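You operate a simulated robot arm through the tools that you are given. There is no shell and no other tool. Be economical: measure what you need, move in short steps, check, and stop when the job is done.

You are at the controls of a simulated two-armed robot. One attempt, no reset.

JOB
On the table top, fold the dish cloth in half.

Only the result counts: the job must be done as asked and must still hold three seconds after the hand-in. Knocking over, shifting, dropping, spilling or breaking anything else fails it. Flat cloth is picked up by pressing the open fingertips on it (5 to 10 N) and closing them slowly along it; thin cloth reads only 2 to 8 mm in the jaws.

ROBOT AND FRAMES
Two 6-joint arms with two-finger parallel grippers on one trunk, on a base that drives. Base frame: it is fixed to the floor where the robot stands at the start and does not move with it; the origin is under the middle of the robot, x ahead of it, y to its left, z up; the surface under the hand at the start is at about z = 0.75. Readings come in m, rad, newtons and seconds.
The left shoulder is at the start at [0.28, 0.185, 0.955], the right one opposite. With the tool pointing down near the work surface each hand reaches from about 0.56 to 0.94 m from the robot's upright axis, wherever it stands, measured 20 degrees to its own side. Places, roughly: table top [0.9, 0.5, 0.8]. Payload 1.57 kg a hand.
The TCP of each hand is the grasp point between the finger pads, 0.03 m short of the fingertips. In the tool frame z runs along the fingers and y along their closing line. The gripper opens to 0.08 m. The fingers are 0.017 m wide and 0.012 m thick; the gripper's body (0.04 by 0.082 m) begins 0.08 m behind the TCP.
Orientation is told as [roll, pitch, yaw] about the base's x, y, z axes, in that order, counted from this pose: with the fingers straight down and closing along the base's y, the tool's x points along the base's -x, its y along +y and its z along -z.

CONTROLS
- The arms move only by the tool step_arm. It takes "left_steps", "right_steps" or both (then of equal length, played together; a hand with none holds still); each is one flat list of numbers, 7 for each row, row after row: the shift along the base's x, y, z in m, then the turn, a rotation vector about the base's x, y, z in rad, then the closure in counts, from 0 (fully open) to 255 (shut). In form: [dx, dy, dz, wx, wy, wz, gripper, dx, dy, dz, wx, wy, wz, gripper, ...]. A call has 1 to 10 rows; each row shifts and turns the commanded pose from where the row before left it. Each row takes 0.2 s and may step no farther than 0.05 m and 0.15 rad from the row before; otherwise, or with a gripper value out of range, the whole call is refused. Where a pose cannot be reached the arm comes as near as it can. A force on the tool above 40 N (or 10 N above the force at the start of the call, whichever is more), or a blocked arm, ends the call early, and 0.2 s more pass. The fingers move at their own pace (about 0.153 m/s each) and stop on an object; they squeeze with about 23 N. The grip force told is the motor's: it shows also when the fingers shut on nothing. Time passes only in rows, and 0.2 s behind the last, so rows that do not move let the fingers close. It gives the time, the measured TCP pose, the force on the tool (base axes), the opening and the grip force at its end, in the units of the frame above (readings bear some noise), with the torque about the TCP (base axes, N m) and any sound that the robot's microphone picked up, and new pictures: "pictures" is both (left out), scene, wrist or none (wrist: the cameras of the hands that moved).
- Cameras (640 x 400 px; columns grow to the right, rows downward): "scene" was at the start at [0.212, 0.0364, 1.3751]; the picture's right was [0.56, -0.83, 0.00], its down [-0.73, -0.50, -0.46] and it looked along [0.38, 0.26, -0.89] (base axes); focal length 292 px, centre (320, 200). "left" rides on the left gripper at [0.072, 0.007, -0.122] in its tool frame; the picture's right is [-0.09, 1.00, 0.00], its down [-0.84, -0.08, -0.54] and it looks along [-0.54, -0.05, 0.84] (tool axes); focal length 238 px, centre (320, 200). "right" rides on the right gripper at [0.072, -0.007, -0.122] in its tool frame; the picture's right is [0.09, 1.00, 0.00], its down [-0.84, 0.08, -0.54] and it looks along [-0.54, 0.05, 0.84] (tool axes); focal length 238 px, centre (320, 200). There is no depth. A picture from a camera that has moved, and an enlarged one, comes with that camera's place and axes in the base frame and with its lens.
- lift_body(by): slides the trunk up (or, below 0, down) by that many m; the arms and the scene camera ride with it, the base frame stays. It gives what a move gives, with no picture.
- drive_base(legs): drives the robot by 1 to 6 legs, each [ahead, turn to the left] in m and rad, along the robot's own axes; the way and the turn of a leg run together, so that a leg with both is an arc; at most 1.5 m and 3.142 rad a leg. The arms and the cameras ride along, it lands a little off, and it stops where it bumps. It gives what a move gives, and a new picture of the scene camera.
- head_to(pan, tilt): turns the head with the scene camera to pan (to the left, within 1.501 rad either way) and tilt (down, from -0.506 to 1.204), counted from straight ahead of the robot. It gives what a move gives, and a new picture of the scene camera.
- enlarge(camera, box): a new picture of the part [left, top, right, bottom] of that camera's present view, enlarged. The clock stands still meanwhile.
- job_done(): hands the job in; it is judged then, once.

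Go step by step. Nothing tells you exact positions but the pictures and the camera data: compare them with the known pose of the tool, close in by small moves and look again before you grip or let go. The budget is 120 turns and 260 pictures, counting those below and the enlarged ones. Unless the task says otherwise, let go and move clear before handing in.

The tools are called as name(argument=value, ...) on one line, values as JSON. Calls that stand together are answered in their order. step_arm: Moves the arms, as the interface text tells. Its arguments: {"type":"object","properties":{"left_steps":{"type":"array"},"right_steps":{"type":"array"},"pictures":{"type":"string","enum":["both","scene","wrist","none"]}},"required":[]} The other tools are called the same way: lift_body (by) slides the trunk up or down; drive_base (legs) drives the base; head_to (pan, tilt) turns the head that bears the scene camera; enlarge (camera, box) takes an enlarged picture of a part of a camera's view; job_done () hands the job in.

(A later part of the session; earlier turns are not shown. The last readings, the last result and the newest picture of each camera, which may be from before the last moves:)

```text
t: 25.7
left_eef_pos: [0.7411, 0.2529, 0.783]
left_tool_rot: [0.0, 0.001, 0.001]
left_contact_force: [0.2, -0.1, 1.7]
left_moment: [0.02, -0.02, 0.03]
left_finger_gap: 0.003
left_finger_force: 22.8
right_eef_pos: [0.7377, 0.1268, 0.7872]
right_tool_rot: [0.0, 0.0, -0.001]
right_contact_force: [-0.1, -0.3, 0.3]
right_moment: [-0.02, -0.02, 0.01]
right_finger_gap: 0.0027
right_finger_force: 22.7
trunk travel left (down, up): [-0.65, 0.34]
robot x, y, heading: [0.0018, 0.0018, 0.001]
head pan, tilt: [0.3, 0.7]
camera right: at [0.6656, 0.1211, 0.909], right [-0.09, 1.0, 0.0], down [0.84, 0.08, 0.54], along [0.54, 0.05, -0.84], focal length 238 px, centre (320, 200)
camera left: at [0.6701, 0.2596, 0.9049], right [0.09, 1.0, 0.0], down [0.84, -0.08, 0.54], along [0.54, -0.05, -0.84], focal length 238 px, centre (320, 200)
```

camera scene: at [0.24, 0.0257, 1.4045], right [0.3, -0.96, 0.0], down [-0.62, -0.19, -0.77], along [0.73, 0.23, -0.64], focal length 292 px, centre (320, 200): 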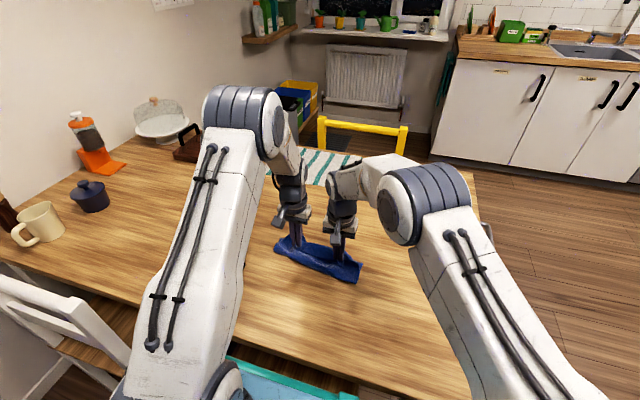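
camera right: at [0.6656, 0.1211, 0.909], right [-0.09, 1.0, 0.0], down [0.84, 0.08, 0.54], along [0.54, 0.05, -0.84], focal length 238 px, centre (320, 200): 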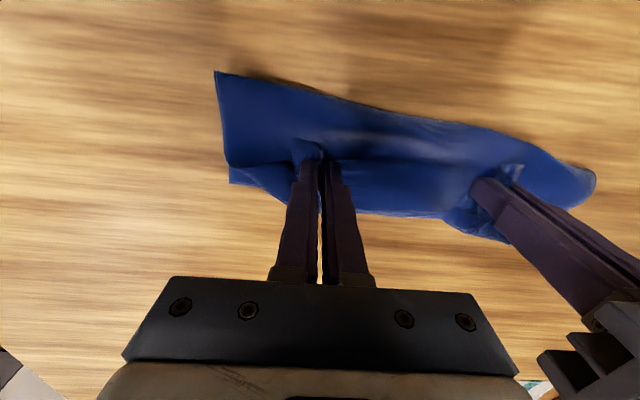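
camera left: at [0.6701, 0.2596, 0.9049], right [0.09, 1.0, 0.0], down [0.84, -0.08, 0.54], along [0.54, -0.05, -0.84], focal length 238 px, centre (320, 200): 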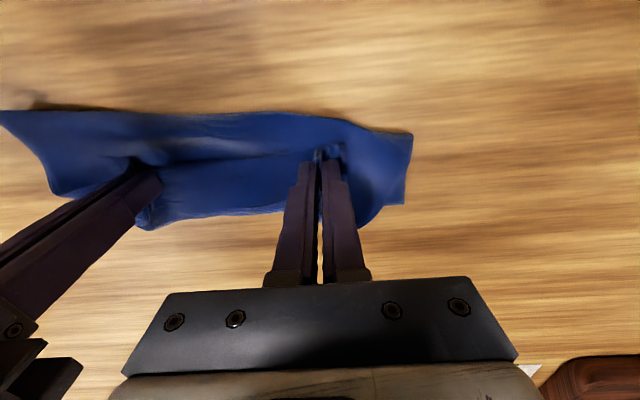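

The fold line looks nearer to the far edge than I expected. I'll check from the scene camera.

enlarge(camera="scene", box=[250, 200, 390, 300])

head_to(pan=0.35, tilt=0.95)

```text
4.00 times, centred on (320, 250) of scene
camera zoom: at [0.2404, 0.0256, 1.4045], right [0.3, -0.96, 0.0], down [-0.62, -0.19, -0.76], along [0.73, 0.23, -0.64], focal length 1167 px, centre (320, 0)
```

zoom: 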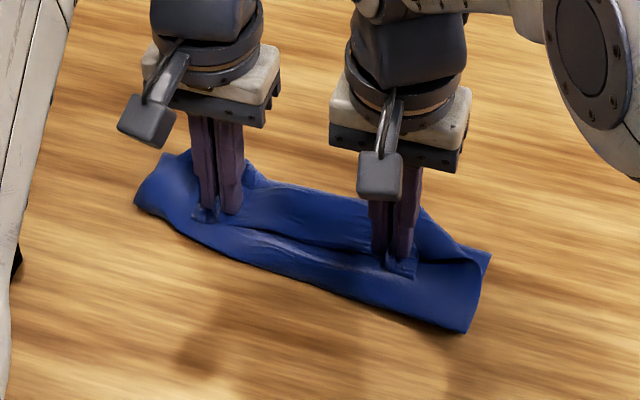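

```text
t: 26.4
left_eef_pos: [0.7418, 0.2519, 0.7846]
left_tool_rot: [0.001, 0.0, 0.0]
left_contact_force: [0.5, 0.5, 2.1]
left_moment: [0.0, 0.0, 0.04]
left_finger_gap: 0.0026
left_finger_force: 23.5
right_eef_pos: [0.7376, 0.1274, 0.7867]
right_tool_rot: [-0.001, 0.001, -0.001]
right_contact_force: [0.1, 0.2, 0.7]
right_moment: [0.0, 0.0, 0.05]
right_finger_gap: 0.0024
right_finger_force: 23.0
trunk travel left (down, up): [-0.65, 0.34]
robot x, y, heading: [0.0015, 0.0037, 0.005]
head pan, tilt: [0.351, 0.949]
camera scene: at [0.2275, 0.0255, 1.3847], right [0.34, -0.94, 0.0], down [-0.76, -0.28, -0.58], along [0.55, 0.2, -0.81], focal length 292 px, centre (320, 200)
```

scene: 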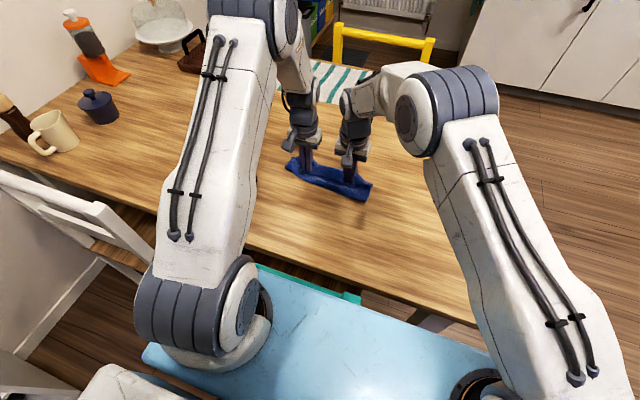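

The cloth is standing up as a hollow tube that will flatten toward me, so the near and far edges should still line up. I'll press the edge down and open slowly, to spread the gathered cloth and release it.

step_arm(left_steps=[0, 0, -0.0008, 0, 0, 0, 255, 0, 0, 0, 0, 0, 0, 255], right_steps=[0, 0, -0.004, 0, 0, 0, 255, 0, 0, 0, 0, 0, 0, 255], pictures="none")

```text
t: 27.0
left_eef_pos: [0.742, 0.2531, 0.7836]
left_tool_rot: [0.0, 0.0, -0.001]
left_contact_force: [-0.9, -0.8, 5.0]
left_moment: [-0.04, -0.01, 0.04]
left_finger_gap: 0.0026
left_finger_force: 22.6
right_eef_pos: [0.7368, 0.1284, 0.7837]
right_tool_rot: [0.0, 0.001, 0.001]
right_contact_force: [-0.3, -1.0, 1.9]
right_moment: [0.0, 0.0, -0.03]
right_finger_gap: 0.0026
right_finger_force: 23.3
trunk travel left (down, up): [-0.65, 0.34]
robot x, y, heading: [0.0, 0.001, 0.007]
head pan, tilt: [0.351, 0.949]
```

step_arm(left_steps=[0, 0, 0, 0, 0, 0, 239, 0, 0, 0, 0, 0, 0, 223, 0, 0, 0, 0, 0, 0, 207, 0, 0, 0, 0, 0, 0, 191, 0, 0, 0, 0, 0, 0, 175, 0, 0, 0, 0, 0, 0, 159, 0, 0, 0, 0, 0, 0, 143, 0, 0, 0, 0, 0, 0, 127, 0, 0, 0, 0, 0, 0, 111, 0, 0, 0, 0, 0, 0, 95], right_steps=[0, 0, -0.001, 0, 0, 0, 239, 0, 0, 0, 0, 0, 0, 223, 0, 0, 0, 0, 0, 0, 207, 0, 0, 0, 0, 0, 0, 191, 0, 0, 0, 0, 0, 0, 175, 0, 0, 0, 0, 0, 0, 159, 0, 0, 0, 0, 0, 0, 143, 0, 0, 0, 0, 0, 0, 127, 0, 0, 0, 0, 0, 0, 111, 0, 0, 0, 0, 0, 0, 95], pictures="wrist")

```text
t: 29.2
left_eef_pos: [0.741, 0.253, 0.7837]
left_tool_rot: [-0.002, -0.003, 0.0]
left_contact_force: [0.9, -4.7, 9.7]
left_moment: [0.0, 0.05, 0.02]
left_finger_gap: 0.044
left_finger_force: 0.0
right_eef_pos: [0.7379, 0.1272, 0.7828]
right_tool_rot: [0.001, -0.002, -0.003]
right_contact_force: [0.9, 2.4, 8.3]
right_moment: [-0.07, 0.0, 0.04]
right_finger_gap: 0.046
right_finger_force: 0.1
trunk travel left (down, up): [-0.65, 0.34]
robot x, y, heading: [-0.0033, -0.0004, 0.001]
head pan, tilt: [0.351, 0.949]
camera right: at [0.6659, 0.1213, 0.9055], right [-0.09, 1.0, 0.0], down [0.84, 0.08, 0.54], along [0.54, 0.05, -0.84], focal length 238 px, centre (320, 200)
camera left: at [0.67, 0.2593, 0.9043], right [0.09, 1.0, 0.0], down [0.84, -0.08, 0.54], along [0.54, -0.05, -0.84], focal length 238 px, centre (320, 200)
```

right: 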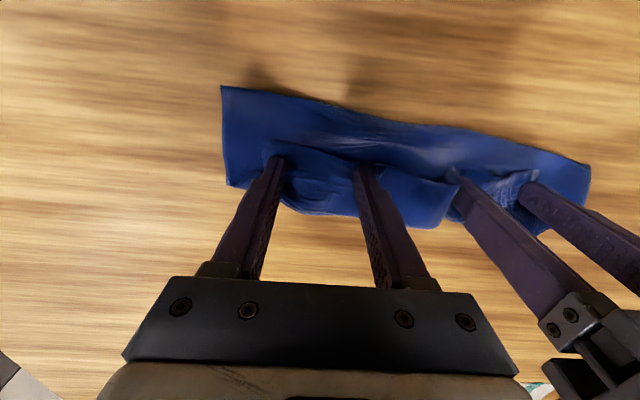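
left: 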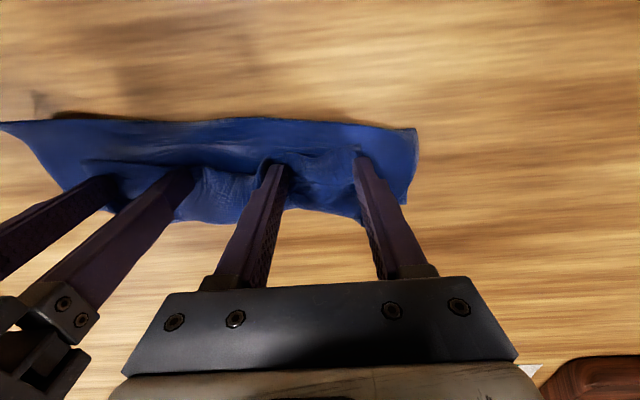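

The rucks have spread out. I'll lift straight up and look.

step_arm(left_steps=[0, 0, 0.006, 0, 0, 0, 95, 0, 0, 0.014, 0, 0, 0, 95, 0, 0, 0.03, 0, 0, 0, 95, 0, 0, 0.04, 0, 0, 0, 95, 0, 0, 0.03, 0, 0, 0, 95], right_steps=[0, 0, 0.006, 0, 0, 0, 95, 0, 0, 0.014, 0, 0, 0, 95, 0, 0, 0.03, 0, 0, 0, 95, 0, 0, 0.04, 0, 0, 0, 95, 0, 0, 0.03, 0, 0, 0, 95], pictures="both")

```text
t: 30.4
left_eef_pos: [0.7434, 0.2548, 0.9025]
left_tool_rot: [0.0, 0.0, 0.0]
left_contact_force: [-0.4, 0.8, -0.6]
left_moment: [-0.02, 0.02, -0.02]
left_finger_gap: 0.0503
left_finger_force: 0.1
right_eef_pos: [0.7397, 0.1285, 0.9035]
right_tool_rot: [0.001, 0.0, -0.001]
right_contact_force: [-0.2, -0.9, -0.4]
right_moment: [0.01, -0.02, -0.01]
right_finger_gap: 0.0502
right_finger_force: 0.0
trunk travel left (down, up): [-0.65, 0.34]
robot x, y, heading: [-0.0025, -0.0004, -0.002]
head pan, tilt: [0.351, 0.949]
camera scene: at [0.2277, 0.0255, 1.3846], right [0.34, -0.94, 0.0], down [-0.76, -0.28, -0.58], along [0.55, 0.2, -0.81], focal length 292 px, centre (320, 200)
camera right: at [0.6681, 0.1221, 1.026], right [-0.09, 1.0, 0.0], down [0.84, 0.08, 0.54], along [0.54, 0.05, -0.84], focal length 238 px, centre (320, 200)
camera left: at [0.6726, 0.2608, 1.0238], right [0.09, 1.0, 0.0], down [0.84, -0.08, 0.54], along [0.54, -0.05, -0.84], focal length 238 px, centre (320, 200)
```

scene: 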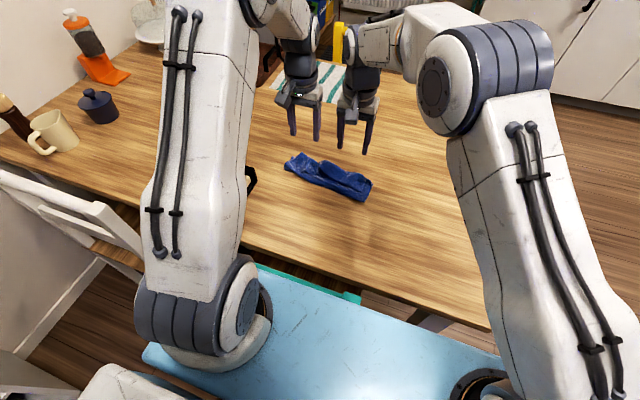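
right: 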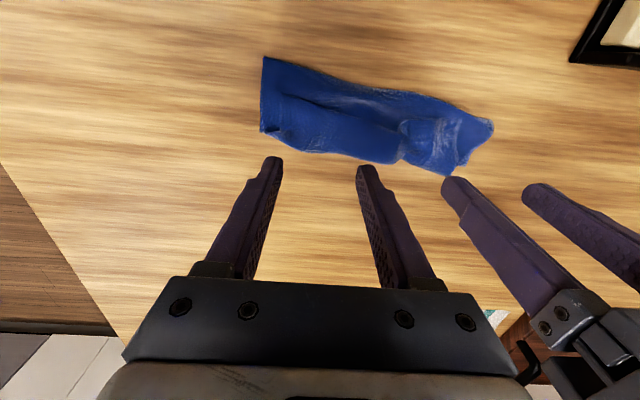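
left: 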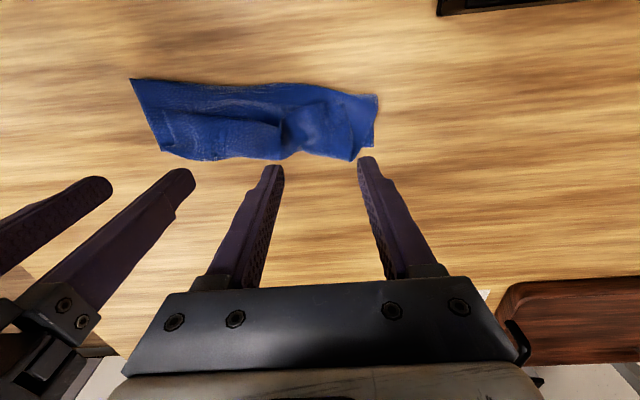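

enlarge(camera="scene", box=[275, 140, 385, 210])

enlarge(camera="right", box=[240, 30, 520, 200])

enlarge(camera="left", box=[110, 50, 400, 200])

```text
5.71 times, centred on (330, 175) of scene
camera zoom: at [0.2277, 0.0255, 1.3846], right [0.34, -0.94, 0.0], down [-0.76, -0.28, -0.58], along [0.55, 0.2, -0.81], focal length 1666 px, centre (263, 343)
```

zoom: 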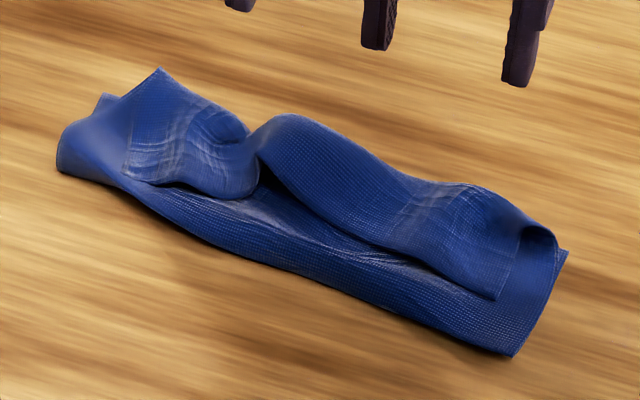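

```text
2.29 times, centred on (380, 115) of right
camera zoom: at [0.6681, 0.1221, 1.026], right [-0.09, 1.0, 0.0], down [0.84, 0.08, 0.54], along [0.54, 0.05, -0.84], focal length 545 px, centre (183, 394)
```

zoom: 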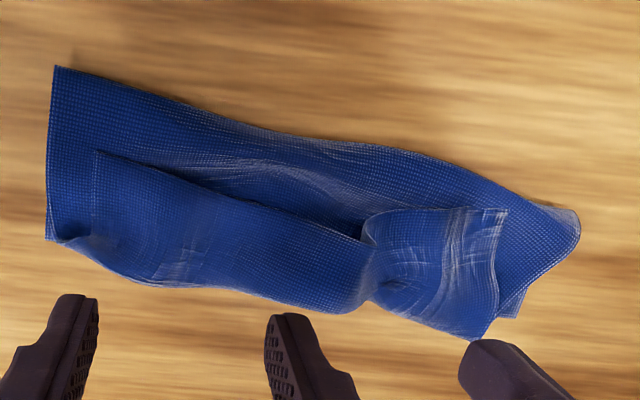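

```text
2.21 times, centred on (255, 125) of left
camera zoom: at [0.6726, 0.2608, 1.0238], right [0.09, 1.0, 0.0], down [0.84, -0.08, 0.54], along [0.54, -0.05, -0.84], focal length 526 px, centre (463, 366)
```

zoom: 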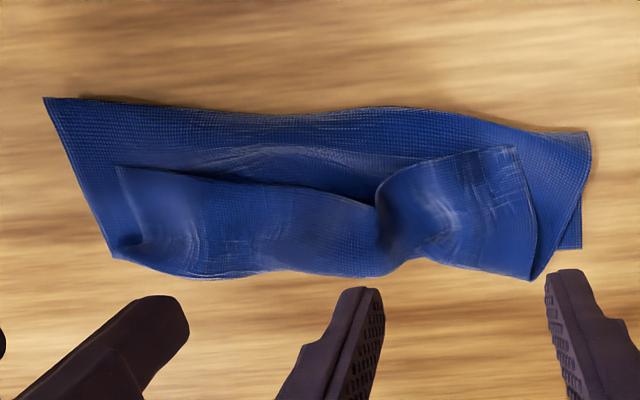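

The near edge ended up folded back on itself as a flap about 4 cm wide, because the hands didn't turn as they carried it. I'll regrip that flap by its free edge (around x = 0.725), pull the cloth out and fold again while tilting the hands.

step_arm(left_steps=[-0.011, -0.015, 0, 0, 0, 0, 95, 0, 0, -0.04, 0, 0, 0, 95, 0, 0, -0.04, 0, 0, 0, 95, 0, 0, -0.025, 0, 0, 0, 95], right_steps=[-0.011, 0, 0, 0, 0, 0, 95, 0, 0, -0.04, 0, 0, 0, 95, 0, 0, -0.04, 0, 0, 0, 95, 0, 0, -0.025, 0, 0, 0, 95], pictures="wrist")

```text
t: 31.4
left_eef_pos: [0.7295, 0.2396, 0.7972]
left_tool_rot: [-0.001, -0.002, 0.0]
left_contact_force: [-0.6, 0.2, 0.5]
left_moment: [0.02, -0.02, -0.01]
left_finger_gap: 0.0503
left_finger_force: 0.0
right_eef_pos: [0.7292, 0.1266, 0.7985]
right_tool_rot: [-0.001, 0.0, 0.001]
right_contact_force: [-0.6, 0.2, -0.6]
right_moment: [-0.01, 0.01, -0.03]
right_finger_gap: 0.0499
right_finger_force: 0.1
trunk travel left (down, up): [-0.65, 0.34]
robot x, y, heading: [0.0013, -0.001, 0.001]
head pan, tilt: [0.351, 0.949]
camera right: at [0.6577, 0.1208, 0.9214], right [-0.09, 1.0, 0.0], down [0.84, 0.08, 0.54], along [0.54, 0.05, -0.84], focal length 238 px, centre (320, 200)
camera left: at [0.659, 0.2465, 0.9189], right [0.09, 1.0, 0.0], down [0.84, -0.08, 0.54], along [0.54, -0.05, -0.84], focal length 238 px, centre (320, 200)
```

right: 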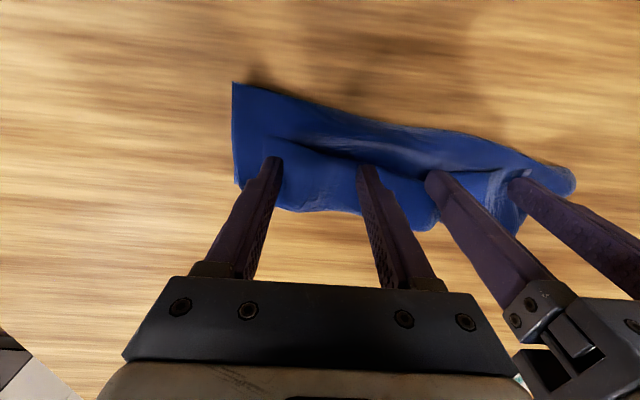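
left: 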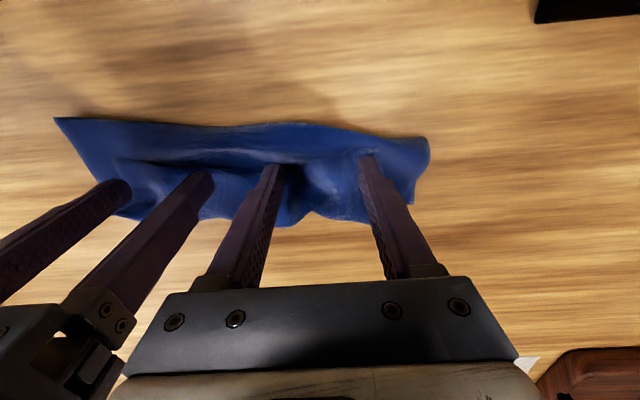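

Placement is close. I'll nudge 4 mm toward the far side and go down to light contact.

step_arm(left_steps=[0.004, 0, -0.007, 0, 0, 0, 95, 0, 0, -0.005, 0, 0, 0, 95, 0, 0, -0.0015, 0, 0, 0, 95, 0, 0, 0, 0, 0, 0, 95], right_steps=[0.004, 0, -0.007, 0, 0, 0, 95, 0, 0, -0.005, 0, 0, 0, 95, 0, 0, -0.0015, 0, 0, 0, 95, 0, 0, 0, 0, 0, 0, 95], pictures="none")

```text
t: 32.4
left_eef_pos: [0.7341, 0.2383, 0.7841]
left_tool_rot: [0.001, 0.001, 0.0]
left_contact_force: [-0.2, 0.0, 3.4]
left_moment: [-0.02, -0.05, 0.02]
left_finger_gap: 0.0502
left_finger_force: 0.0
right_eef_pos: [0.7325, 0.1288, 0.7842]
right_tool_rot: [0.001, 0.0, 0.002]
right_contact_force: [0.0, -0.6, 0.2]
right_moment: [-0.01, -0.02, -0.01]
right_finger_gap: 0.05
right_finger_force: 0.1
trunk travel left (down, up): [-0.65, 0.34]
robot x, y, heading: [0.0011, 0.0034, -0.001]
head pan, tilt: [0.351, 0.949]
```

step_arm(left_steps=[0, 0, 0, 0, 0, 0, 95, 0, 0, 0, 0, 0, 0, 103, 0, 0, 0, 0, 0, 0, 111, 0, 0, 0, 0, 0, 0, 119, 0, 0, 0, 0, 0, 0, 127, 0, 0, 0, 0, 0, 0, 135, 0, 0, 0, 0, 0, 0, 143, 0, 0, 0, 0, 0, 0, 151, 0, 0, 0, 0, 0, 0, 159, 0, 0, 0, 0, 0, 0, 167], right_steps=[0, 0, -0.0008, 0, 0, 0, 95, 0, 0, 0, 0, 0, 0, 103, 0, 0, 0, 0, 0, 0, 111, 0, 0, 0, 0, 0, 0, 119, 0, 0, 0, 0, 0, 0, 127, 0, 0, 0, 0, 0, 0, 135, 0, 0, 0, 0, 0, 0, 143, 0, 0, 0, 0, 0, 0, 151, 0, 0, 0, 0, 0, 0, 159, 0, 0, 0, 0, 0, 0, 167], pictures="wrist")

```text
t: 34.6
left_eef_pos: [0.7341, 0.2389, 0.7858]
left_tool_rot: [0.001, -0.002, 0.001]
left_contact_force: [-0.5, -1.2, -0.1]
left_moment: [0.0, -0.01, -0.04]
left_finger_gap: 0.0272
left_finger_force: 0.1
right_eef_pos: [0.7316, 0.1284, 0.7836]
right_tool_rot: [0.002, 0.0, -0.001]
right_contact_force: [-0.3, 0.4, 6.5]
right_moment: [-0.07, 0.03, 0.01]
right_finger_gap: 0.026
right_finger_force: 0.1
trunk travel left (down, up): [-0.65, 0.34]
robot x, y, heading: [0.0034, -0.0011, -0.003]
head pan, tilt: [0.351, 0.949]
camera right: at [0.6605, 0.1217, 0.9056], right [-0.09, 1.0, 0.0], down [0.84, 0.08, 0.54], along [0.54, 0.05, -0.84], focal length 238 px, centre (320, 200)
camera left: at [0.6634, 0.2456, 0.905], right [0.09, 1.0, 0.0], down [0.84, -0.08, 0.54], along [0.54, -0.05, -0.84], focal length 238 px, centre (320, 200)
```

right: 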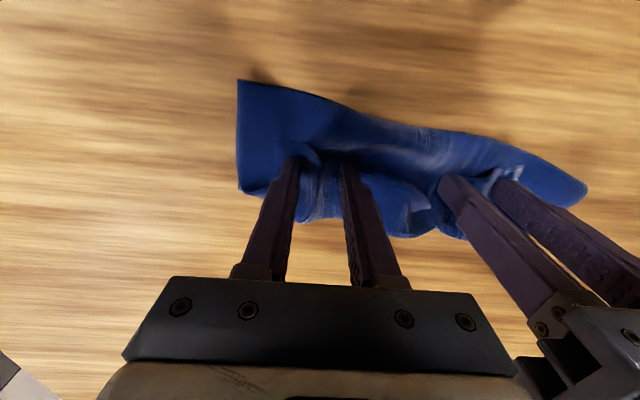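
left: 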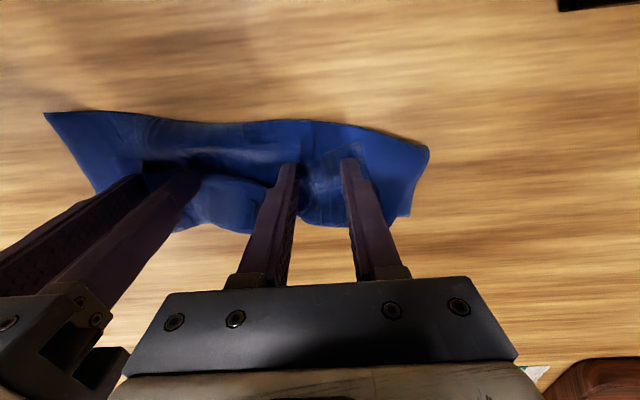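

The right ruck is forming and the left has lost contact. I'll lower the left slightly and finish closing.

step_arm(left_steps=[0, 0, -0.0012, 0, 0, 0, 167, 0, 0, 0, 0, 0, 0, 175, 0, 0, 0, 0, 0, 0, 185, 0, 0, 0, 0, 0, 0, 195, 0, 0, 0, 0, 0, 0, 205, 0, 0, 0, 0, 0, 0, 215, 0, 0, 0, 0, 0, 0, 225, 0, 0, 0, 0, 0, 0, 235, 0, 0, 0, 0, 0, 0, 255, 0, 0, 0, 0, 0, 0, 255], right_steps=[0, 0, 0, 0, 0, 0, 167, 0, 0, 0, 0, 0, 0, 175, 0, 0, 0, 0, 0, 0, 185, 0, 0, 0, 0, 0, 0, 195, 0, 0, 0, 0, 0, 0, 205, 0, 0, 0, 0, 0, 0, 215, 0, 0, 0, 0, 0, 0, 225, 0, 0, 0, 0, 0, 0, 235, 0, 0, 0, 0, 0, 0, 255, 0, 0, 0, 0, 0, 0, 255], pictures="wrist")

```text
t: 36.8
left_eef_pos: [0.7346, 0.2392, 0.7831]
left_tool_rot: [-0.001, 0.0, 0.0]
left_contact_force: [0.1, 0.7, 5.0]
left_moment: [-0.01, -0.07, -0.01]
left_finger_gap: 0.0026
left_finger_force: 22.8
right_eef_pos: [0.7325, 0.128, 0.7838]
right_tool_rot: [-0.001, -0.001, 0.001]
right_contact_force: [-0.5, -0.9, 5.7]
right_moment: [-0.05, -0.02, 0.01]
right_finger_gap: 0.0027
right_finger_force: 23.3
trunk travel left (down, up): [-0.65, 0.34]
robot x, y, heading: [0.0012, 0.0003, -0.0]
head pan, tilt: [0.351, 0.949]
camera right: at [0.6604, 0.1215, 0.9056], right [-0.09, 1.0, 0.0], down [0.84, 0.08, 0.54], along [0.54, 0.05, -0.84], focal length 238 px, centre (320, 200)
camera left: at [0.6634, 0.2455, 0.9039], right [0.09, 1.0, 0.0], down [0.84, -0.08, 0.54], along [0.54, -0.05, -0.84], focal length 238 px, centre (320, 200)
```

right: 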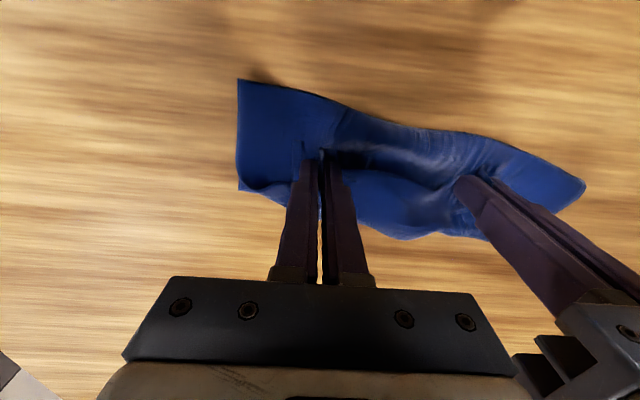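
left: 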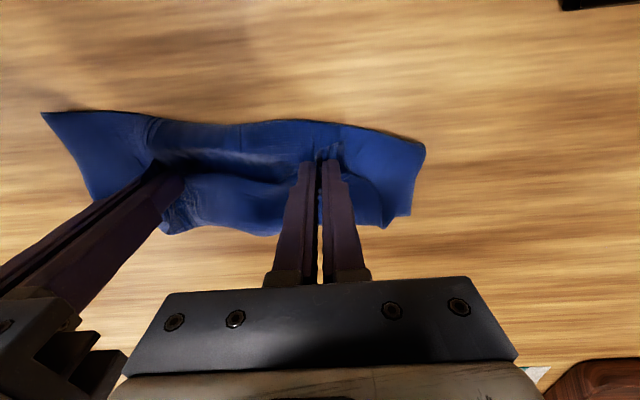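

Both hands hold single rucks again at 2.6 mm. I'll lift up and back to draw the cloth out taut, then look.

step_arm(left_steps=[0, 0, 0.02, 0, 0, 0, 255, 0, 0, 0.02, 0, 0, 0, 255, -0.015, 0, 0.02, 0, 0, 0, 255, -0.02, 0, 0.015, 0, 0, 0, 255, -0.02, 0, 0.01, 0, 0, 0, 255, -0.02, 0, 0.005, 0, 0, 0, 255], right_steps=[0, 0, 0.02, 0, 0, 0, 255, 0, 0, 0.02, 0, 0, 0, 255, -0.015, 0, 0.02, 0, 0, 0, 255, -0.02, 0, 0.015, 0, 0, 0, 255, -0.02, 0, 0.01, 0, 0, 0, 255, -0.02, 0, 0.005, 0, 0, 0, 255], pictures="both")

enlarge(camera="scene", box=[265, 110, 405, 220])

```text
t: 38.2
left_eef_pos: [0.6594, 0.2406, 0.8718]
left_tool_rot: [0.0, 0.001, 0.0]
left_contact_force: [-0.6, 0.1, -0.1]
left_moment: [0.01, 0.01, 0.04]
left_finger_gap: 0.0027
left_finger_force: 23.4
right_eef_pos: [0.6571, 0.1258, 0.8728]
right_tool_rot: [-0.001, 0.0, 0.0]
right_contact_force: [0.6, 0.1, 0.2]
right_moment: [0.01, -0.02, 0.0]
right_finger_gap: 0.0025
right_finger_force: 22.9
trunk travel left (down, up): [-0.65, 0.34]
robot x, y, heading: [0.0003, 0.0027, 0.001]
head pan, tilt: [0.351, 0.949]
camera scene: at [0.2278, 0.0255, 1.3846], right [0.34, -0.94, 0.0], down [-0.76, -0.28, -0.58], along [0.55, 0.2, -0.81], focal length 292 px, centre (320, 200)
camera right: at [0.5845, 0.1197, 0.996], right [-0.09, 1.0, 0.0], down [0.84, 0.08, 0.54], along [0.54, 0.05, -0.84], focal length 238 px, centre (320, 200)
camera left: at [0.5886, 0.2473, 0.9926], right [0.09, 1.0, 0.0], down [0.84, -0.08, 0.54], along [0.54, -0.05, -0.84], focal length 238 px, centre (320, 200)
```

scene: 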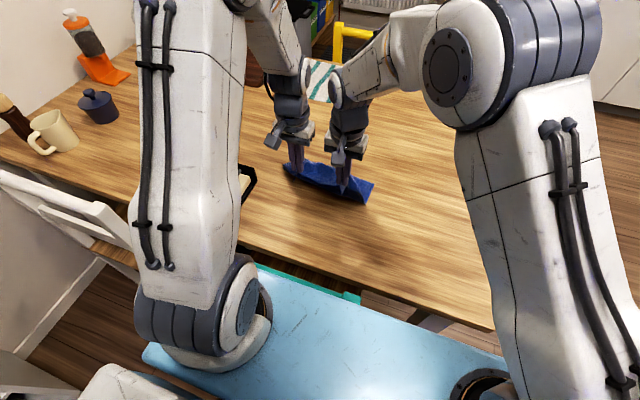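
right: 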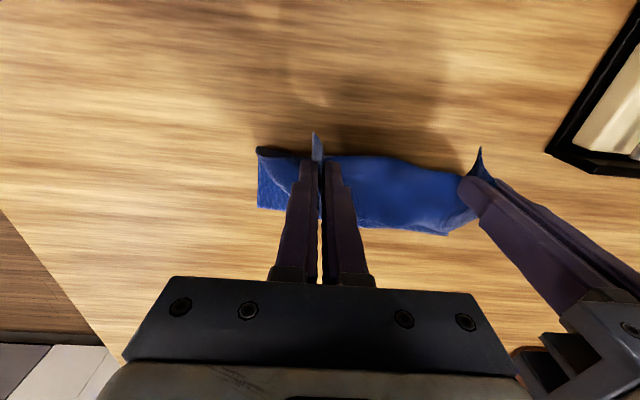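
left: 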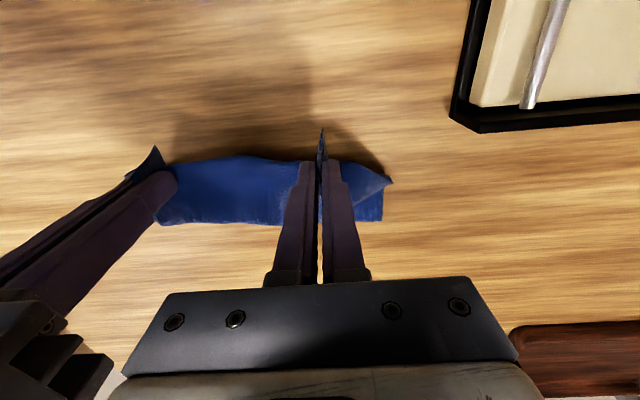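

```text
3.64 times, centred on (335, 165) of scene
camera zoom: at [0.2278, 0.0255, 1.3846], right [0.34, -0.94, 0.0], down [-0.76, -0.28, -0.58], along [0.55, 0.2, -0.81], focal length 1060 px, centre (266, 327)
```

zoom: 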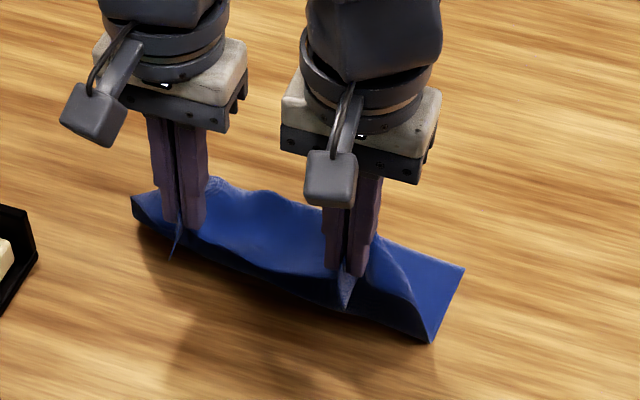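

The layout is clear now: the far half lies flat, with edges at B(0.761, 0.058) and A(0.782, 0.311). I'll pull back to draw the crease toward x≈0.645, then swing over while tilting the fingers back toward me.

step_arm(left_steps=[-0.026, 0, -0.0035, 0, 0, 0, 255, -0.026, 0, -0.0035, 0, 0, 0, 255, 0.0305, 0, 0.0067, 0, 0.148, 0, 255, 0.0304, 0, -0.003, 0, 0.148, 0, 255], right_steps=[-0.026, 0, -0.0035, 0, 0, 0, 255, -0.026, 0, -0.0035, 0, 0, 0, 255, 0.0295, 0, 0.0067, 0, 0.148, 0, 255, 0.0294, 0, -0.003, 0, 0.148, 0, 255], pictures="scene")

enlarge(camera="scene", box=[265, 110, 405, 220])

```text
t: 39.2
left_eef_pos: [0.6657, 0.2392, 0.8704]
left_tool_rot: [0.001, 0.297, 0.0]
left_contact_force: [-0.6, -0.1, -0.2]
left_moment: [-0.04, -0.06, -0.03]
left_finger_gap: 0.0025
left_finger_force: 23.2
right_eef_pos: [0.6626, 0.1296, 0.8694]
right_tool_rot: [-0.001, 0.299, 0.001]
right_contact_force: [0.4, -0.5, 0.1]
right_moment: [0.05, -0.07, 0.02]
right_finger_gap: 0.0025
right_finger_force: 23.4
trunk travel left (down, up): [-0.65, 0.34]
robot x, y, heading: [-0.0015, 0.0024, 0.001]
head pan, tilt: [0.351, 0.949]
camera scene: at [0.2263, 0.0256, 1.3848], right [0.34, -0.94, 0.0], down [-0.76, -0.28, -0.58], along [0.55, 0.2, -0.81], focal length 292 px, centre (320, 200)
```

scene: 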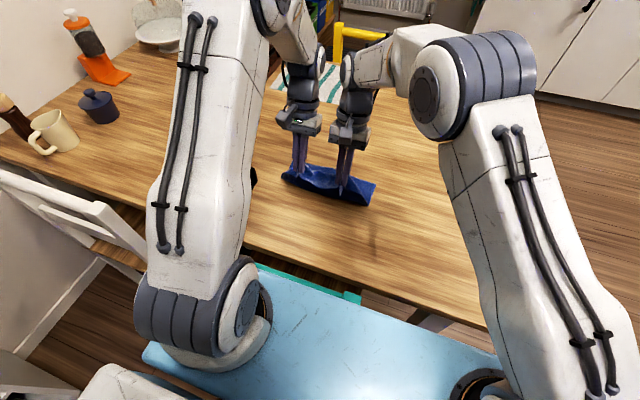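

```text
3.64 times, centred on (335, 165) of scene
camera zoom: at [0.2263, 0.0256, 1.3848], right [0.34, -0.94, 0.0], down [-0.76, -0.28, -0.58], along [0.55, 0.2, -0.81], focal length 1060 px, centre (266, 327)
```

zoom: 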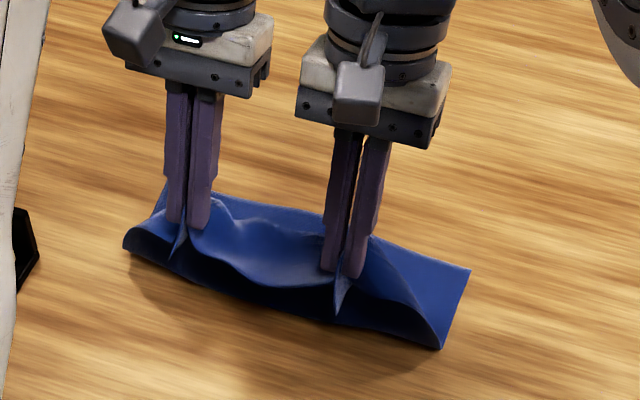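

There is still slack behind the wall of cloth, so I'll draw it further back and lower to straighten it before folding over.

step_arm(left_steps=[-0.031, 0, -0.01, 0, -0.1, 0, 255, -0.031, 0, -0.016, 0, -0.1, 0, 255, -0.031, 0, -0.018, 0, -0.096, 0, 255, 0, 0, 0, 0, 0, 0, 255], right_steps=[-0.033, 0, -0.01, 0, -0.1, 0, 255, -0.033, 0, -0.016, 0, -0.1, 0, 255, -0.032, 0, -0.018, 0, -0.096, 0, 255, 0, 0, 0, 0, 0, 0, 255], pictures="wrist")

enlarge(camera="scene", box=[265, 110, 405, 240])

```text
t: 40.2
left_eef_pos: [0.5752, 0.2377, 0.8238]
left_tool_rot: [0.001, -0.003, -0.001]
left_contact_force: [-1.1, -0.4, 0.1]
left_moment: [-0.01, -0.03, 0.05]
left_finger_gap: 0.003
left_finger_force: 22.7
right_eef_pos: [0.5645, 0.1282, 0.827]
right_tool_rot: [0.0, -0.002, 0.001]
right_contact_force: [0.2, -0.5, -0.1]
right_moment: [0.0, 0.01, 0.01]
right_finger_gap: 0.0025
right_finger_force: 22.7
trunk travel left (down, up): [-0.65, 0.34]
robot x, y, heading: [-0.0015, -0.0011, -0.002]
head pan, tilt: [0.351, 0.949]
camera right: at [0.4926, 0.1217, 0.9484], right [-0.09, 1.0, 0.0], down [0.84, 0.08, 0.54], along [0.54, 0.05, -0.84], focal length 238 px, centre (320, 200)
camera left: at [0.5044, 0.2438, 0.9455], right [0.09, 1.0, 0.0], down [0.84, -0.08, 0.54], along [0.54, -0.05, -0.84], focal length 238 px, centre (320, 200)
```

right: 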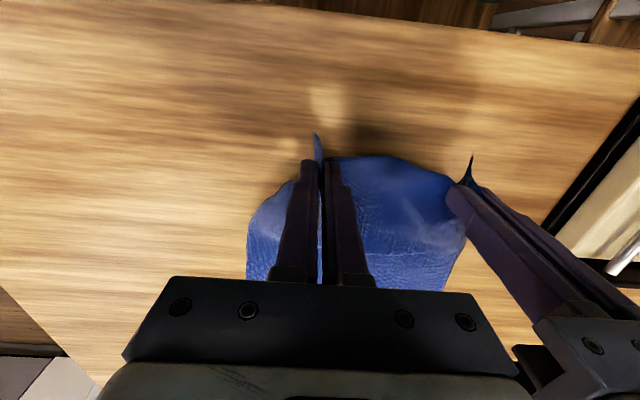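
left: 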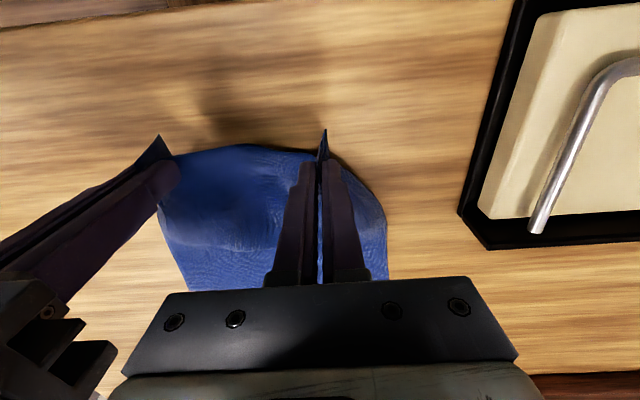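

```text
3.08 times, centred on (335, 175) of scene
camera zoom: at [0.2274, 0.0255, 1.3847], right [0.34, -0.94, 0.0], down [-0.76, -0.28, -0.58], along [0.55, 0.2, -0.81], focal length 897 px, centre (274, 277)
```

zoom: 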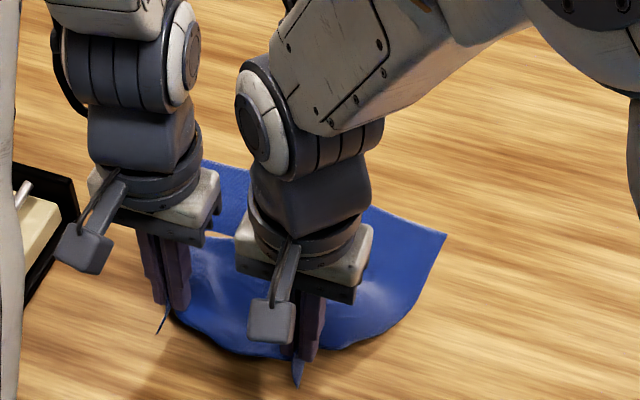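

The cloth is drawn out flat again with only a small flap in each grip. Now I'll do the arc at full radius while tilting the fingers to about 57°.

step_arm(left_steps=[0.018, 0, 0.028, 0, 0, 0, 255, 0.028, 0, 0.0169, 0, 0.1, 0, 255, 0.0344, 0, 0.0062, 0, 0.149, 0, 255, 0.0343, 0, -0.0045, 0, 0.149, 0, 255, 0.032, 0, -0.014, 0, 0.149, 0, 255], right_steps=[0.018, 0, 0.028, 0, 0, 0, 255, 0.028, 0, 0.0169, 0, 0.1, 0, 255, 0.0344, 0, 0.0062, 0, 0.149, 0, 255, 0.0343, 0, -0.0045, 0, 0.149, 0, 255, 0.032, 0, -0.014, 0, 0.149, 0, 255], pictures="wrist")

enlarge(camera="scene", box=[265, 110, 405, 220])

```text
t: 41.4
left_eef_pos: [0.7239, 0.2391, 0.8585]
left_tool_rot: [0.002, 0.546, 0.003]
left_contact_force: [0.2, -0.4, 1.4]
left_moment: [-0.02, -0.15, -0.02]
left_finger_gap: 0.0025
left_finger_force: 22.2
right_eef_pos: [0.7028, 0.1215, 0.8614]
right_tool_rot: [-0.001, 0.549, 0.0]
right_contact_force: [0.6, 0.0, 2.4]
right_moment: [0.0, -0.12, 0.03]
right_finger_gap: 0.0026
right_finger_force: 22.8
right hand out of reach, approached as far as the arm can: row 5
trunk travel left (down, up): [-0.65, 0.34]
robot x, y, heading: [-0.0008, -0.0049, -0.0]
head pan, tilt: [0.351, 0.949]
camera right: at [0.7044, 0.1153, 1.0026], right [-0.08, 1.0, 0.05], down [1.0, 0.08, 0.03], along [0.02, 0.05, -1.0], focal length 238 px, centre (320, 200)
camera left: at [0.7266, 0.2465, 0.999], right [0.08, 1.0, -0.05], down [1.0, -0.08, 0.03], along [0.02, -0.05, -1.0], focal length 238 px, centre (320, 200)
```

right: 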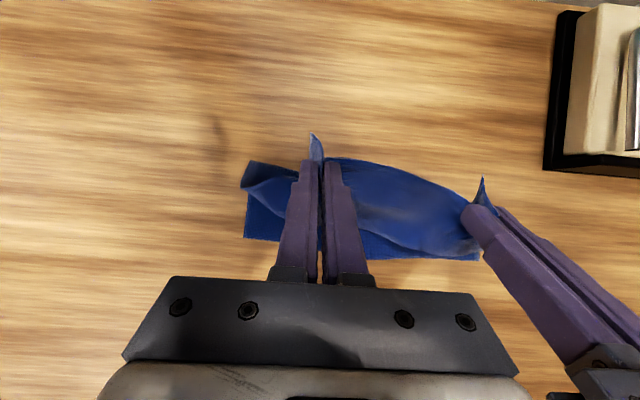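
left: 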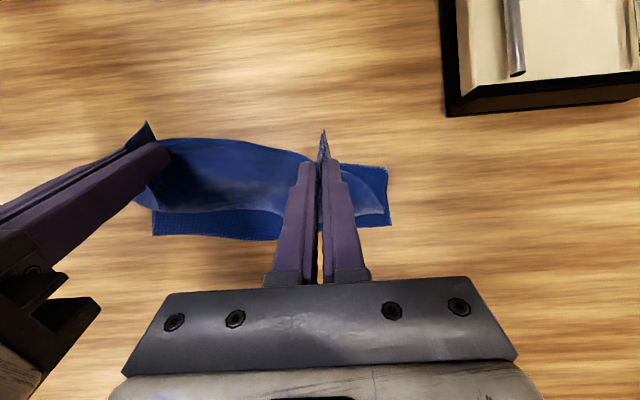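

```text
3.64 times, centred on (335, 165) of scene
camera zoom: at [0.2254, 0.0256, 1.3853], right [0.34, -0.94, 0.0], down [-0.76, -0.28, -0.58], along [0.55, 0.2, -0.81], focal length 1060 px, centre (266, 327)
```

zoom: 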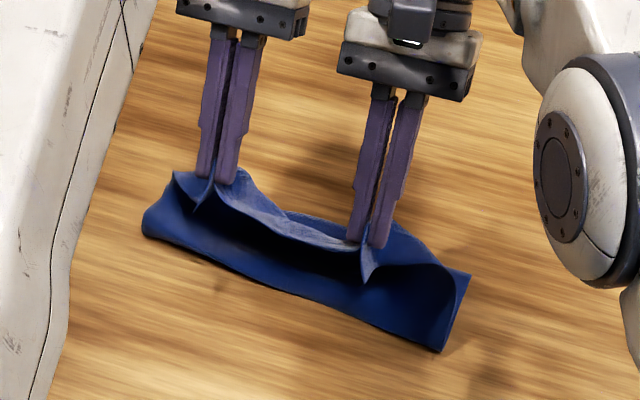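

The right arm is at its reach limit and the loop forms on the wrong side again. New plan: lift the whole cloth so it hangs, touch the far edge down at x≈0.62, lay half going forward, then bring the held edge back on top, so the held edge needs no flipping.

step_arm(left_steps=[-0.01, 0, 0.02, 0, -0.14, 0, 255, -0.02, 0, 0.03, 0, -0.14, 0, 255, -0.02, 0, 0.03, 0, -0.14, 0, 255, -0.015, 0, 0.035, 0, -0.127, 0, 255, -0.005, 0, 0.03, 0, 0, 0, 255, -0.0, 0, 0.03, 0, 0, 0, 255, 0, 0, 0, 0, 0, 0, 255], right_steps=[-0.01, 0, 0.02, 0, -0.14, 0, 255, -0.02, 0, 0.03, 0, -0.14, 0, 255, -0.02, 0, 0.03, 0, -0.14, 0, 255, -0.015, 0, 0.035, 0, -0.127, 0, 255, -0.005, 0, 0.03, 0, 0, 0, 255, 0, 0, 0.03, 0, 0, 0, 255, 0, 0, 0, 0, 0, 0, 255], pictures="both")

enlarge(camera="scene", box=[250, 80, 420, 240])

```text
t: 43.0
left_eef_pos: [0.6521, 0.2398, 1.0342]
left_tool_rot: [0.0, -0.001, 0.001]
left_contact_force: [0.1, 0.5, -0.1]
left_moment: [-0.01, -0.02, 0.02]
left_finger_gap: 0.0025
left_finger_force: 23.5
right_eef_pos: [0.6343, 0.1232, 1.0325]
right_tool_rot: [0.001, 0.0, 0.001]
right_contact_force: [0.4, 0.3, -1.0]
right_moment: [0.01, -0.02, -0.03]
right_finger_gap: 0.0026
right_finger_force: 23.1
trunk travel left (down, up): [-0.65, 0.34]
robot x, y, heading: [-0.0006, -0.0002, 0.003]
head pan, tilt: [0.351, 0.949]
camera scene: at [0.2274, 0.0255, 1.3847], right [0.34, -0.94, 0.0], down [-0.76, -0.28, -0.58], along [0.55, 0.2, -0.81], focal length 292 px, centre (320, 200)
camera right: at [0.5617, 0.1167, 1.1549], right [-0.09, 1.0, 0.0], down [0.84, 0.08, 0.54], along [0.54, 0.05, -0.84], focal length 238 px, centre (320, 200)
camera left: at [0.5822, 0.2466, 1.1545], right [0.09, 1.0, 0.0], down [0.84, -0.08, 0.54], along [0.54, -0.05, -0.84], focal length 238 px, centre (320, 200)
```

scene: 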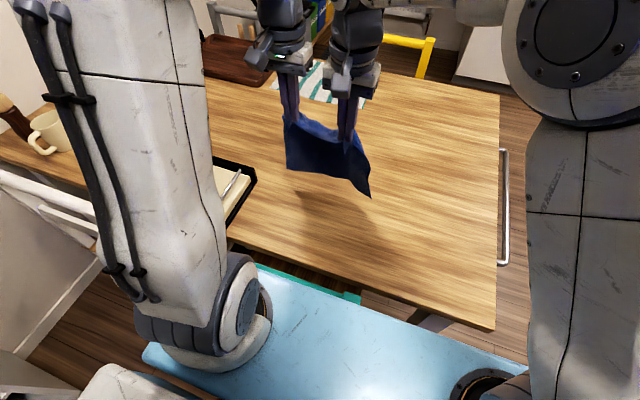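
right: 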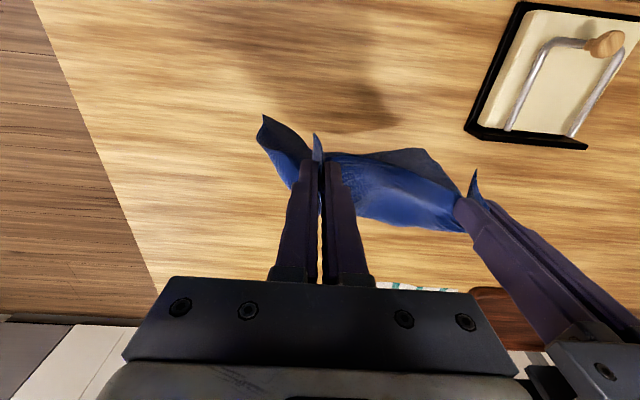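
left: 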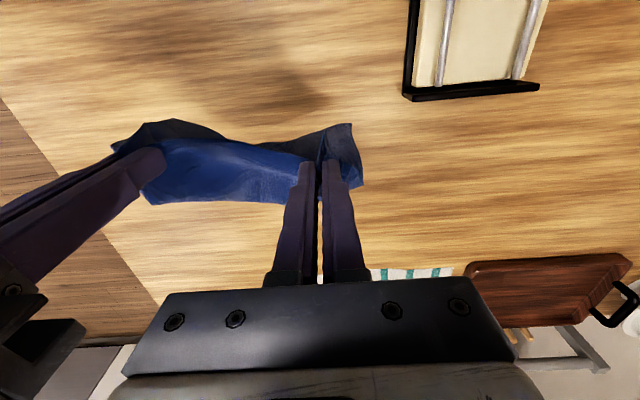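

```text
2.50 times, centred on (335, 160) of scene
camera zoom: at [0.2274, 0.0255, 1.3847], right [0.34, -0.94, 0.0], down [-0.76, -0.28, -0.58], along [0.55, 0.2, -0.81], focal length 729 px, centre (282, 300)
```

zoom: 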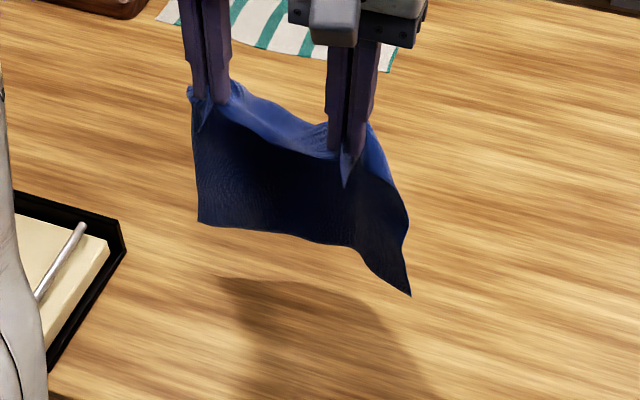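

The cloth hangs freely. I'll lower it until the far edge touches, then move forward and down to lay the bottom half.

step_arm(left_steps=[0, 0, -0.02, 0, 0, 0, 255, 0, 0, -0.02, 0, 0, 0, 255, 0, 0, 0, 0, 0, 0, 255, 0.02, 0, -0.015, 0, 0, 0, 255, 0.02, 0, -0.015, 0, 0, 0, 255, 0.02, 0, -0.015, 0, 0, 0, 255], right_steps=[0, 0, -0.02, 0, 0, 0, 255, 0, 0, -0.02, 0, 0, 0, 255, 0, 0, 0, 0, 0, 0, 255, 0.02, 0, -0.015, 0, 0, 0, 255, 0.02, 0, -0.015, 0, 0, 0, 255, 0.02, 0, -0.015, 0, 0, 0, 255], pictures="wrist")

enlarge(camera="scene", box=[250, 80, 420, 240])

```text
t: 44.4
left_eef_pos: [0.713, 0.2367, 0.9486]
left_tool_rot: [0.001, 0.001, 0.001]
left_contact_force: [0.0, 0.1, 0.7]
left_moment: [0.01, -0.05, -0.01]
left_finger_gap: 0.0029
left_finger_force: 23.1
right_eef_pos: [0.695, 0.1215, 0.9494]
right_tool_rot: [-0.001, -0.001, -0.001]
right_contact_force: [0.4, 0.1, -0.5]
right_moment: [-0.02, -0.02, 0.01]
right_finger_gap: 0.0028
right_finger_force: 23.3
trunk travel left (down, up): [-0.65, 0.34]
robot x, y, heading: [0.0034, -0.0024, 0.006]
head pan, tilt: [0.351, 0.949]
camera right: at [0.6228, 0.1147, 1.0709], right [-0.09, 1.0, 0.0], down [0.84, 0.08, 0.54], along [0.54, 0.05, -0.84], focal length 238 px, centre (320, 200)
camera left: at [0.6415, 0.2439, 1.0702], right [0.09, 1.0, 0.0], down [0.84, -0.08, 0.54], along [0.54, -0.05, -0.84], focal length 238 px, centre (320, 200)
```

right: 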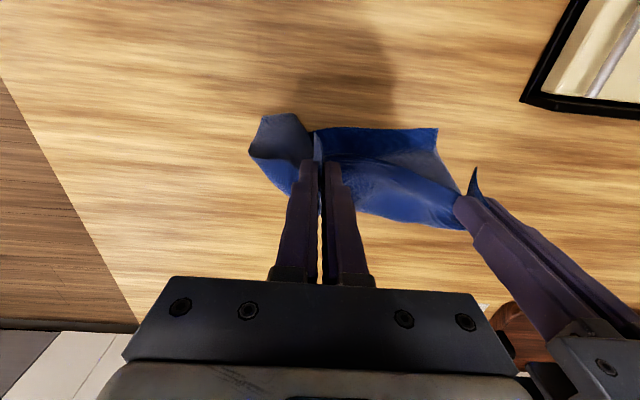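
left: 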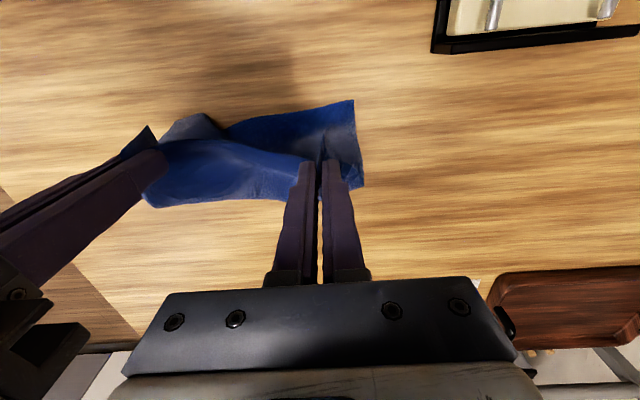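

```text
2.50 times, centred on (335, 160) of scene
camera zoom: at [0.2271, 0.0255, 1.3847], right [0.34, -0.94, 0.0], down [-0.76, -0.28, -0.58], along [0.55, 0.2, -0.81], focal length 729 px, centre (282, 300)
```

zoom: 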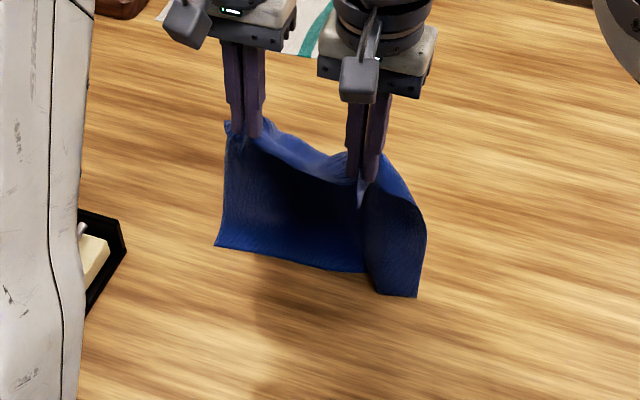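

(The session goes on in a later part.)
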